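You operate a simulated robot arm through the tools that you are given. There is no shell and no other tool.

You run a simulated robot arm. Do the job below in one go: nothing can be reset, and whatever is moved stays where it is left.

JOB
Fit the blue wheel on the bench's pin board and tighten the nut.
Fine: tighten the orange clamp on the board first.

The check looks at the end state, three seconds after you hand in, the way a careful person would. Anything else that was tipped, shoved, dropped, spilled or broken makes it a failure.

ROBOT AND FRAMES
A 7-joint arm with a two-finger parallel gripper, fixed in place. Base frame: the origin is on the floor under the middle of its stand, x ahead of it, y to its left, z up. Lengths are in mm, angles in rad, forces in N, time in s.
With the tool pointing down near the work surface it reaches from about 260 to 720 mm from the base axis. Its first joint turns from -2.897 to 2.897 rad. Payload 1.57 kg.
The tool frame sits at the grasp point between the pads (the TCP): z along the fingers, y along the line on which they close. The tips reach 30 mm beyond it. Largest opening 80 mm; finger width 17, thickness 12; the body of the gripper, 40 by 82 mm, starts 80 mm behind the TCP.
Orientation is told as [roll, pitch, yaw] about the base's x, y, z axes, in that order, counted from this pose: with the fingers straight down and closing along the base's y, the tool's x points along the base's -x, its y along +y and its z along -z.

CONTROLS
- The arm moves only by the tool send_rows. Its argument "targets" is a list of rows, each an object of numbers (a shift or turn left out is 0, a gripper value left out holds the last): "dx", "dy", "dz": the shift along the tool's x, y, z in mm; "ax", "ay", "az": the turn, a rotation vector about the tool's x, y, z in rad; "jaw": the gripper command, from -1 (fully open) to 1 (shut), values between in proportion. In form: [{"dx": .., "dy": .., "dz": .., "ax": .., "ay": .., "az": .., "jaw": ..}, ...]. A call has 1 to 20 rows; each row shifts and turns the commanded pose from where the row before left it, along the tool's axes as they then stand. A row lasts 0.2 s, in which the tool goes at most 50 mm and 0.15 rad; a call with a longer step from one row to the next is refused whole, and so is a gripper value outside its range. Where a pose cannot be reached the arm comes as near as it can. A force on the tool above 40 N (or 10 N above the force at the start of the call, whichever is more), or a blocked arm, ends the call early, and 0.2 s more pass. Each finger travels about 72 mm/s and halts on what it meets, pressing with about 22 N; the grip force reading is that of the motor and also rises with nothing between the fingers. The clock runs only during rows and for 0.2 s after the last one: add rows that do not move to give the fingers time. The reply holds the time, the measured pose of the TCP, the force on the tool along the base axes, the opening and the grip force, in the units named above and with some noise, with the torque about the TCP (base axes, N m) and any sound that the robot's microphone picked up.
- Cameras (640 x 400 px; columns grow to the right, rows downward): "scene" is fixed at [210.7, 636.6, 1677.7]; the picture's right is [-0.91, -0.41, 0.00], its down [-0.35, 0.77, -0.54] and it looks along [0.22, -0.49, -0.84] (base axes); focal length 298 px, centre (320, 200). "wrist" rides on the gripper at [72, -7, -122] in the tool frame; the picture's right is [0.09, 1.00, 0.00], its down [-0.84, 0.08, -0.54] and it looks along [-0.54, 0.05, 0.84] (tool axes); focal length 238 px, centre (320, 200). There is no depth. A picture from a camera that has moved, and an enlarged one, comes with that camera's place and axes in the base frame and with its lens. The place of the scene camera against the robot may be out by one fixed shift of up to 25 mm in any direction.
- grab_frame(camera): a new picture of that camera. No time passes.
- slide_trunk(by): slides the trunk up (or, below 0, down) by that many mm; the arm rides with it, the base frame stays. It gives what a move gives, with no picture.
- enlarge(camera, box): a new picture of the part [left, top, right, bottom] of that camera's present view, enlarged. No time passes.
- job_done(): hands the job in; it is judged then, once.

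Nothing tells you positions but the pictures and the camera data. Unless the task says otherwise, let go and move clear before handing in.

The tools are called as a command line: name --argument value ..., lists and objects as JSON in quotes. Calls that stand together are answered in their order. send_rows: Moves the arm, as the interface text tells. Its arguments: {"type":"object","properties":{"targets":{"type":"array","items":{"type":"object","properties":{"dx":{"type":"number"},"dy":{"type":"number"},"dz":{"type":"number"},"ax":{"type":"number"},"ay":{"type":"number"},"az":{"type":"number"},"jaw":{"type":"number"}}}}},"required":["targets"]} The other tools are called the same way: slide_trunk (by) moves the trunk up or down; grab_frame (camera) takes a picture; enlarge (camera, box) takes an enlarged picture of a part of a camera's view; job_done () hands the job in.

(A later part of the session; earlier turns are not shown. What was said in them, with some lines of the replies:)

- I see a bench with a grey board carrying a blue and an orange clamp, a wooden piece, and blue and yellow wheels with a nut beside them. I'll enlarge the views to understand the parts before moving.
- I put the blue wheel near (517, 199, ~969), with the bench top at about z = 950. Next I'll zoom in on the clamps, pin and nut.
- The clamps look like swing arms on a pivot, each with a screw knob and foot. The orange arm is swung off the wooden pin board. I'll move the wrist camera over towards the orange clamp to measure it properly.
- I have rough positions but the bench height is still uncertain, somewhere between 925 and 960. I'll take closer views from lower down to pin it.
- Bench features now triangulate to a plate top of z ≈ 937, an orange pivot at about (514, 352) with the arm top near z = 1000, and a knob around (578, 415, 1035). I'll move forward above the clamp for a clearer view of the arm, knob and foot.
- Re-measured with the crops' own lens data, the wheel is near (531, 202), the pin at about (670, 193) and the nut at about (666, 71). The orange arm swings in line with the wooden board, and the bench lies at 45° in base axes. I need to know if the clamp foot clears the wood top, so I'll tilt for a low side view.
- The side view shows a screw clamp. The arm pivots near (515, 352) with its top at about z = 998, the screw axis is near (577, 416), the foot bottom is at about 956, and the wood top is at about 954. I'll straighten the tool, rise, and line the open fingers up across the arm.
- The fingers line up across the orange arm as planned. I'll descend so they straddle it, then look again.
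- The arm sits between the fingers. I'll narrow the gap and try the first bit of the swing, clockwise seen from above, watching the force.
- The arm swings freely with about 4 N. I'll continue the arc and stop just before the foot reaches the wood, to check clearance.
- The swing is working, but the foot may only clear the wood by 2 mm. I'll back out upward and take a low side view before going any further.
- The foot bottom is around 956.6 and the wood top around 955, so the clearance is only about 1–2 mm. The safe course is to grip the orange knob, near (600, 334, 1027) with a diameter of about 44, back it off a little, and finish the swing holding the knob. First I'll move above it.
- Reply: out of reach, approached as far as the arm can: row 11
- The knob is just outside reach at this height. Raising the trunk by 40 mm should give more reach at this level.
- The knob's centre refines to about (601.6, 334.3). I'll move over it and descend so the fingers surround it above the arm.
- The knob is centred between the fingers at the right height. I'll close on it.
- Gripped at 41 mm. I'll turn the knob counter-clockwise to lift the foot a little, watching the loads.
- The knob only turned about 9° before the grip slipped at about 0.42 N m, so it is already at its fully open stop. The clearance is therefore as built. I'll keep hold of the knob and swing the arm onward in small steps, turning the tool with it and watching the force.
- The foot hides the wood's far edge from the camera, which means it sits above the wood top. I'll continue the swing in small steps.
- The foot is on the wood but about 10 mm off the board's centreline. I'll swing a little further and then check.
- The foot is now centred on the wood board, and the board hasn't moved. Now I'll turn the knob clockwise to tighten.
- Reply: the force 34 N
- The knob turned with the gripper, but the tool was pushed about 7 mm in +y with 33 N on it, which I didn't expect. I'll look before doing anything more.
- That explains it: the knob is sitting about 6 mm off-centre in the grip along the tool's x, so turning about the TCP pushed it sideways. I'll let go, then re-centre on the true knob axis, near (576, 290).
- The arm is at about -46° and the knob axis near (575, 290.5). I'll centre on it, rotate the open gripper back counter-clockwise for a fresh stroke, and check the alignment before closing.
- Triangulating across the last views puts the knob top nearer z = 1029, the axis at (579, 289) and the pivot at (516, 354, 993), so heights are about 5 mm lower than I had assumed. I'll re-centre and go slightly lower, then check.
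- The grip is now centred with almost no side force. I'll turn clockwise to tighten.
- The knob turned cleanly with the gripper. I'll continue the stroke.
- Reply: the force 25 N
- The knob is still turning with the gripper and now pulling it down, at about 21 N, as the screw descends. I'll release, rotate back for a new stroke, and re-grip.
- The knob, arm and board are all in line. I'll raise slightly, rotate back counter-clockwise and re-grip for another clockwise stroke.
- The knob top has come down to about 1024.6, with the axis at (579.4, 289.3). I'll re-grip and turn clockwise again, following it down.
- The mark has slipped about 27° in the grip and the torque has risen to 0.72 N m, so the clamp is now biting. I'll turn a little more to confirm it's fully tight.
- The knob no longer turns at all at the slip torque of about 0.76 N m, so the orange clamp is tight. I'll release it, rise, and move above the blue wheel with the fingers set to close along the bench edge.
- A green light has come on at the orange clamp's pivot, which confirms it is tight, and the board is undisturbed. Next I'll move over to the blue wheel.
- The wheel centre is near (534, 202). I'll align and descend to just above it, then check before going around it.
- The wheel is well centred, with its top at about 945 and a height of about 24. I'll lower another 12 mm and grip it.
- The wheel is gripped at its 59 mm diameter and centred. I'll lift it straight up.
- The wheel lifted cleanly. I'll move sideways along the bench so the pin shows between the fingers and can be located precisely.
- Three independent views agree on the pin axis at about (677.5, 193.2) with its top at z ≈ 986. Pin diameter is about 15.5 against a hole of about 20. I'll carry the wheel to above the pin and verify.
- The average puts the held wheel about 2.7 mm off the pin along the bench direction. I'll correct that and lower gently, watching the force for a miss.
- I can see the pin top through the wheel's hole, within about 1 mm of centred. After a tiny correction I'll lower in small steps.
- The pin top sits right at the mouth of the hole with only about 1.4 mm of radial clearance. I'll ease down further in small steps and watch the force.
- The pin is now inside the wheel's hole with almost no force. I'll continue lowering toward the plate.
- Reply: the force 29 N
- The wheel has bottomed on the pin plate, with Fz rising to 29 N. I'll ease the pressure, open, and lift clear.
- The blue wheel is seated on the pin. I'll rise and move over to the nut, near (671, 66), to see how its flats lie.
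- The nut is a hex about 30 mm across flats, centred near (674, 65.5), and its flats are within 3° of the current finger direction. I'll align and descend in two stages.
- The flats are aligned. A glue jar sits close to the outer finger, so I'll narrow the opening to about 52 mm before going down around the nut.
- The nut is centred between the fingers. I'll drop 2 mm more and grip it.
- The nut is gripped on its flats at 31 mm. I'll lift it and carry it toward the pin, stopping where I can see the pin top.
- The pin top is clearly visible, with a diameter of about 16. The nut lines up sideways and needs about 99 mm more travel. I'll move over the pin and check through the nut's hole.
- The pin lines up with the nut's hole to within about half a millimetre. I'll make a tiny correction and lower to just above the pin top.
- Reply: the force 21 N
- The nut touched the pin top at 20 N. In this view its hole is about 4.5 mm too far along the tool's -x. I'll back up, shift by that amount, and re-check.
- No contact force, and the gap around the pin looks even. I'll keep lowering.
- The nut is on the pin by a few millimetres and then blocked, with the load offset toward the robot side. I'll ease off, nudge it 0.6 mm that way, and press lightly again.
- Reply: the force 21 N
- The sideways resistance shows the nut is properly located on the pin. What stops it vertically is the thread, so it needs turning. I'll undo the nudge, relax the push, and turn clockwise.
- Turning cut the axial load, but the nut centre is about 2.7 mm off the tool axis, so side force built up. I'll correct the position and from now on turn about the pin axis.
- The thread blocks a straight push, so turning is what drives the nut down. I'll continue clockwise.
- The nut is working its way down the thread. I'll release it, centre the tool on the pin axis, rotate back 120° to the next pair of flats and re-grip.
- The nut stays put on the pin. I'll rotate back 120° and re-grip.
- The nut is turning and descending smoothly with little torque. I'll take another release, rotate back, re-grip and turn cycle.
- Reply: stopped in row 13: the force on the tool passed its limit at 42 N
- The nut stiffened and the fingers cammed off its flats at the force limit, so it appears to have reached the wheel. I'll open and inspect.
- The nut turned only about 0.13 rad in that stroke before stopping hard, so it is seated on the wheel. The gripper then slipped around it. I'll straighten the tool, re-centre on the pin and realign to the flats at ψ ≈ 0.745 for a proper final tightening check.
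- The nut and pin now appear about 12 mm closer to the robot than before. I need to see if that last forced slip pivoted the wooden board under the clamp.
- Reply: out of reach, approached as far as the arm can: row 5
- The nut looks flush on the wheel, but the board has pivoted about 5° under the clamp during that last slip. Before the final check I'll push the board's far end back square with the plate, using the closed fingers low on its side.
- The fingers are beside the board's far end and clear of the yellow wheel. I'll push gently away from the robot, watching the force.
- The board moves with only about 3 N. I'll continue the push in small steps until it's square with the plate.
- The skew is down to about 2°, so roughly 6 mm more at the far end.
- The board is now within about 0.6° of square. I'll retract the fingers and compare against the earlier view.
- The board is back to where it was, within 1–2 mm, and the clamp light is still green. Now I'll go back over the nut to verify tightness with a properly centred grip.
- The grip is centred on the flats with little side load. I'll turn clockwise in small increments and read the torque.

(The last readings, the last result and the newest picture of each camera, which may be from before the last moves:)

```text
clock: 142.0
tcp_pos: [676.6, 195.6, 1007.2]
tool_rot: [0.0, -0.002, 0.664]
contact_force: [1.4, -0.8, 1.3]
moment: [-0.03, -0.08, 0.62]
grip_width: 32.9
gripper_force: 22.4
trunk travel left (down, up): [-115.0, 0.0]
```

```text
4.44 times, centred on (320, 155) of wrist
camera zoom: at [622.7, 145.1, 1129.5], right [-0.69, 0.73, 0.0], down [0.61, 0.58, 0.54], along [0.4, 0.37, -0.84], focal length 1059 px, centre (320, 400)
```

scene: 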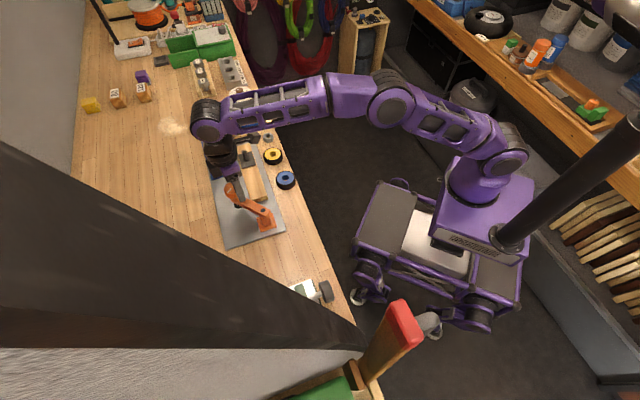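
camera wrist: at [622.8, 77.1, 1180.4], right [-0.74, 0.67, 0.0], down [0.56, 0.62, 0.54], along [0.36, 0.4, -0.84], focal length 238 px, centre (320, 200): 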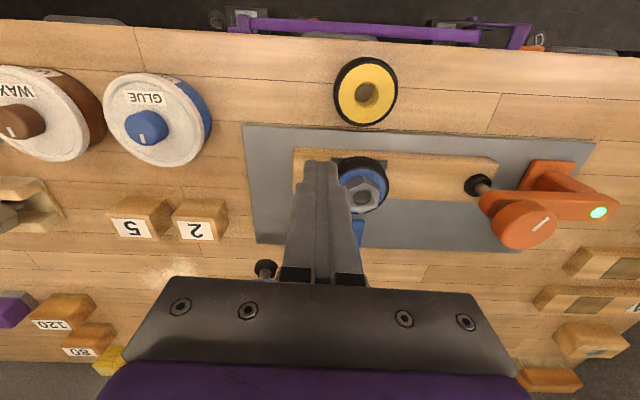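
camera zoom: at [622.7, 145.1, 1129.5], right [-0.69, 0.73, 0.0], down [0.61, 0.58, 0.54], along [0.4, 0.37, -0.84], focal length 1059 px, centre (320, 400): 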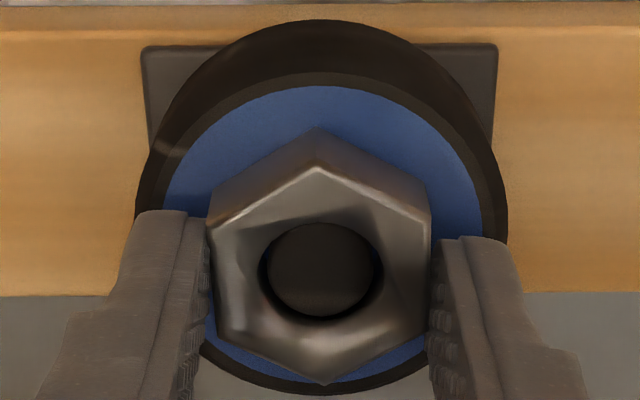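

The torque jumps straight to about 0.63 N m without the nut turning, so the nut is tight. I'll open, rise clear, and inspect the final state.

send_rows --targets '[{"jaw": -0.3}, {}, {}, {"jaw": -1}, {}, {"dz": -25}, {"dz": -25}, {"dx": 25, "dz": -10}, {"dx": 40}, {"dx": 40}, {}]'

grab_frame --camera "wrist"

grab_frame --camera "scene"

enlarge --camera "scene" --box '[200, 110, 320, 250]'

enlarge --camera "scene" --box '[248, 140, 284, 170]'

```text
clock: 144.4
tcp_pos: [595.6, 129.9, 1067.1]
tool_rot: [0.0, -0.002, 0.663]
contact_force: [0.0, -0.2, -0.1]
moment: [-0.01, -0.05, -0.02]
grip_width: 80.0
gripper_force: 0.1
trunk travel left (down, up): [-115.0, 0.0]
```

```text
taken
camera wrist: at [540.4, 80.7, 1188.9], right [-0.69, 0.73, 0.0], down [0.61, 0.58, 0.54], along [0.4, 0.37, -0.84], focal length 238 px, centre (320, 200)
```

wrist: 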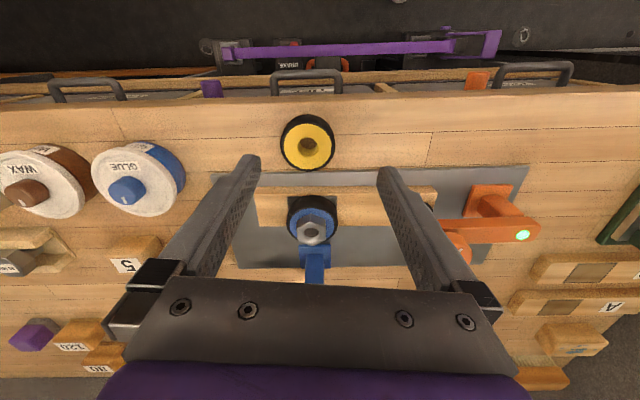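

```text
taken
```

scene: 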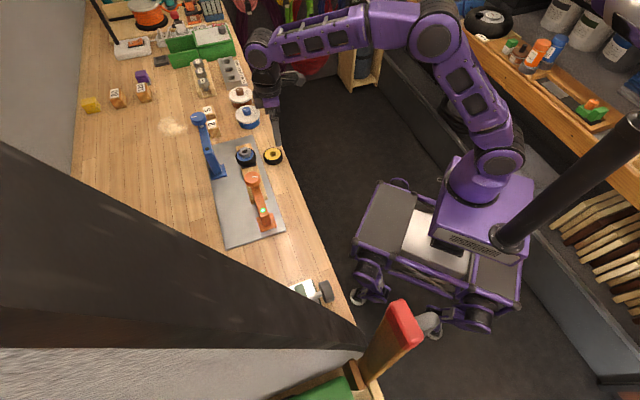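

```text
2.86 times, centred on (260, 180) of scene
camera zoom: at [210.7, 636.6, 1677.7], right [-0.91, -0.41, 0.0], down [-0.35, 0.77, -0.54], along [0.22, -0.49, -0.84], focal length 851 px, centre (491, 257)
```

zoom: 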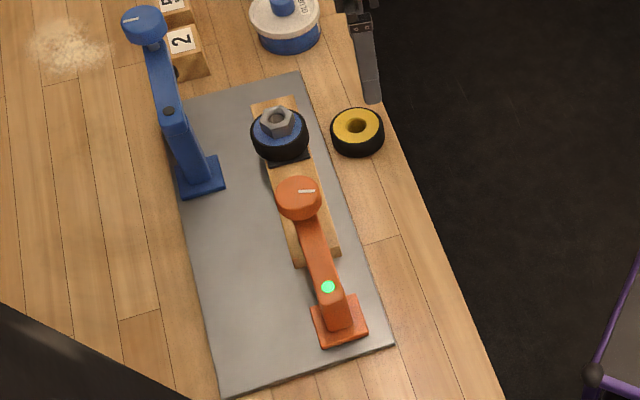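

```text
13.33 times, centred on (266, 155) of scene
camera zoom: at [210.7, 636.6, 1677.7], right [-0.91, -0.41, 0.0], down [-0.35, 0.77, -0.54], along [0.22, -0.49, -0.84], focal length 3971 px, centre (1040, 800)
```

zoom: 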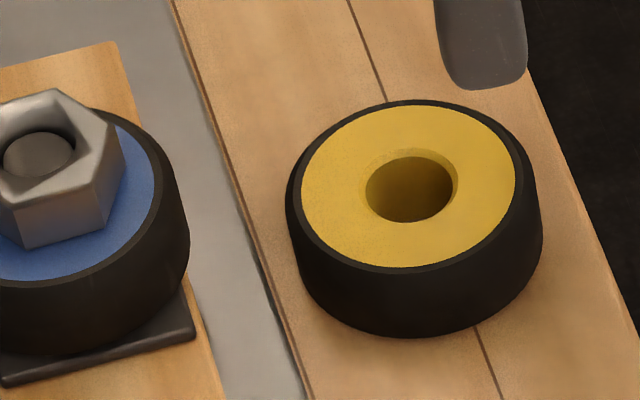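

enlarge --camera "scene" --box '[235, 135, 265, 165]'

enlarge --camera "wrist" --box '[270, 180, 350, 260]'

enlarge --camera "scene" --box '[230, 140, 290, 220]'

```text
13.33 times, centred on (250, 150) of scene
camera zoom: at [210.7, 636.6, 1677.7], right [-0.91, -0.41, 0.0], down [-0.35, 0.77, -0.54], along [0.22, -0.49, -0.84], focal length 3971 px, centre (1253, 867)
```

zoom: 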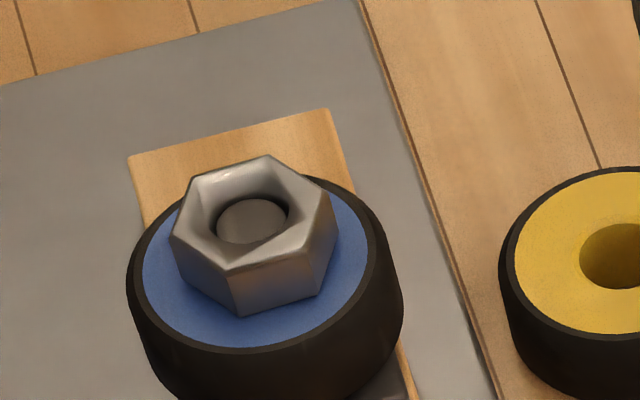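

```text
5.00 times, centred on (310, 220) of wrist
camera zoom: at [540.4, 80.7, 1188.9], right [-0.69, 0.73, 0.0], down [0.61, 0.58, 0.54], along [0.4, 0.37, -0.84], focal length 1192 px, centre (370, 100)
```

zoom: 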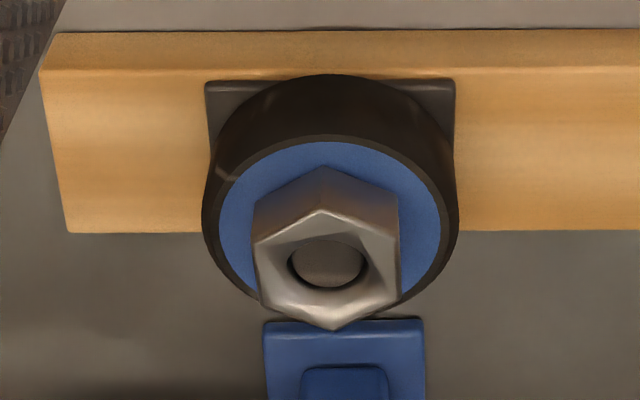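

```text
5.00 times, centred on (260, 180) of scene
camera zoom: at [210.7, 636.6, 1677.7], right [-0.91, -0.41, 0.0], down [-0.35, 0.77, -0.54], along [0.22, -0.49, -0.84], focal length 1489 px, centre (620, 300)
```

zoom: 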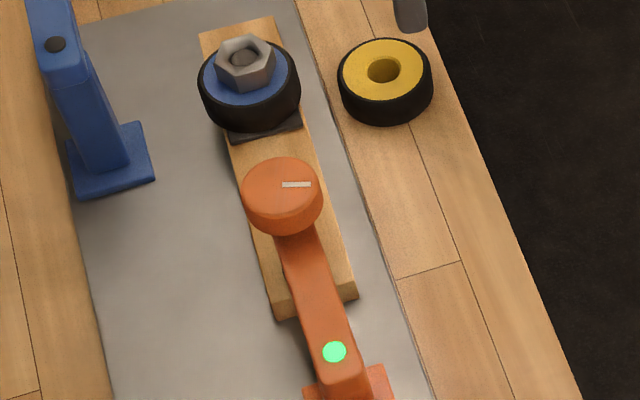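

The clamp light is still green and the nut looks seated. I'll take one low side view to make sure there's no gap between the nut and wheel.

send_rows --targets '[{"ay": -0.15}, {"ay": -0.15}, {"ay": -0.15}, {"ay": -0.15}, {"dx": 15, "dz": 22}, {"dx": 15, "dz": 22}, {}]'

grab_frame --camera "wrist"

enlarge --camera "wrist" --box '[270, 140, 370, 240]'

```text
clock: 146.0
tcp_pos: [595.1, 131.2, 1015.2]
tool_rot: [0.001, -0.602, 0.665]
contact_force: [0.1, 0.3, -0.2]
moment: [-0.01, 0.0, -0.02]
grip_width: 80.0
gripper_force: 0.1
trunk travel left (down, up): [-115.0, 0.0]
```

```text
taken
camera wrist: at [496.4, 46.3, 1074.3], right [-0.67, 0.74, -0.05], down [0.25, 0.3, 0.92], along [0.69, 0.61, -0.39], focal length 238 px, centre (320, 200)
```

wrist: 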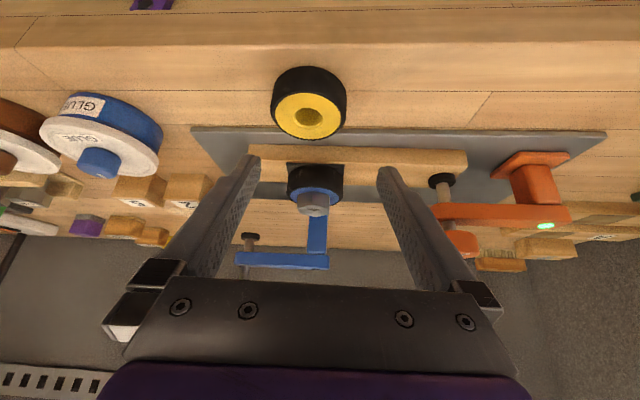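

```text
4.00 times, centred on (320, 190) of wrist
camera zoom: at [496.4, 46.3, 1074.3], right [-0.67, 0.74, -0.05], down [0.25, 0.3, 0.92], along [0.69, 0.61, -0.39], focal length 953 px, centre (320, 240)
```

zoom: 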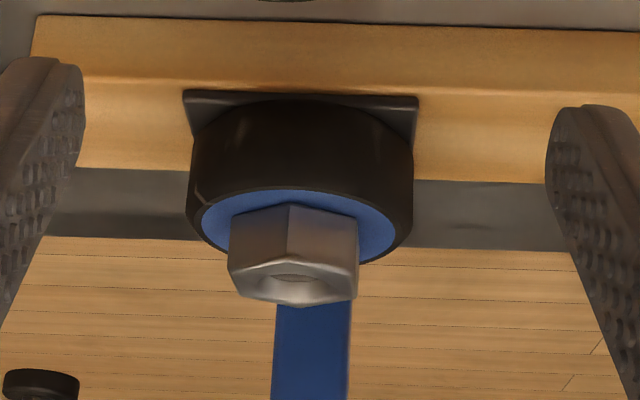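

The nut sits flush on the blue wheel, the wheel is down on the pin plate, the clamp light is green and the board is square. I'll straighten the tool and move clear.

send_rows --targets '[{"dx": -15, "dz": -22}, {"dx": -15, "dz": -22}, {"ay": 0.15}, {"ay": 0.15}, {"ay": 0.15}, {"ay": 0.15}, {"dz": -30}, {"dx": 40, "dz": -20}, {"dx": 40}, {"dx": 40}, {}, {}]'

grab_frame --camera "scene"

enlarge --camera "scene" --box '[200, 110, 320, 250]'

```text
clock: 148.6
tcp_pos: [499.2, 56.4, 1117.0]
tool_rot: [0.0, -0.001, 0.663]
contact_force: [1.2, -0.1, 0.1]
moment: [-0.01, 0.02, 0.02]
grip_width: 79.9
gripper_force: 0.0
trunk travel left (down, up): [-115.0, 0.0]
```

```text
taken
```

scene: 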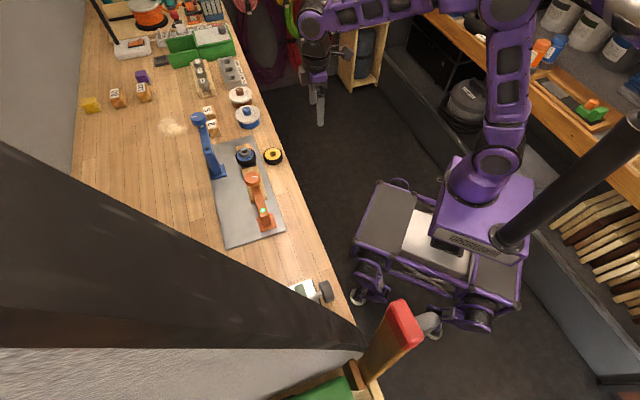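

```text
2.86 times, centred on (260, 180) of scene
camera zoom: at [210.7, 636.6, 1677.7], right [-0.91, -0.41, 0.0], down [-0.35, 0.77, -0.54], along [0.22, -0.49, -0.84], focal length 851 px, centre (491, 257)
```

zoom: 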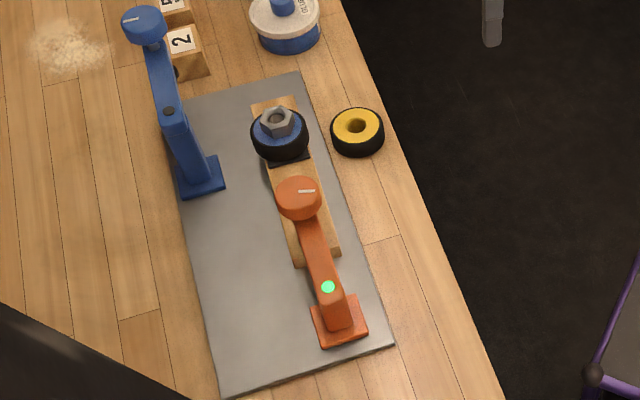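

The orange clamp is tight with its green light on, the blue wheel is on the pin, and the nut is tight on top. Nothing else on the bench looks out of place and the arm is clear, so I'm handing the job in.

job_done

```text
The job is handed in.
```

The job is handed in. The orange clamp is tight on the board, the blue wheel is on the pin, and the nut is tight on top of it. I don't have the result of the check.

- **Clamp:** I swung the arm over the wooden board and turned the knob until it would turn no further. The green light on the clamp came on and stayed on.
- **Wheel:** it sits flat on the pin plate.
- **Nut:** it is screwed down onto the wheel with no gap visible in a low side view. On the last check it held about 0.63 N m without turning.

**Board movement:** as the nut came tight, the fingers slipped off it and the wooden board pivoted about 5° under the clamp. I pushed it back square. The final tightness check then moved its far end by about 3 mm, and I left it there.

Everything else I could see on the bench was where it started. The gripper is open and clear of the work.
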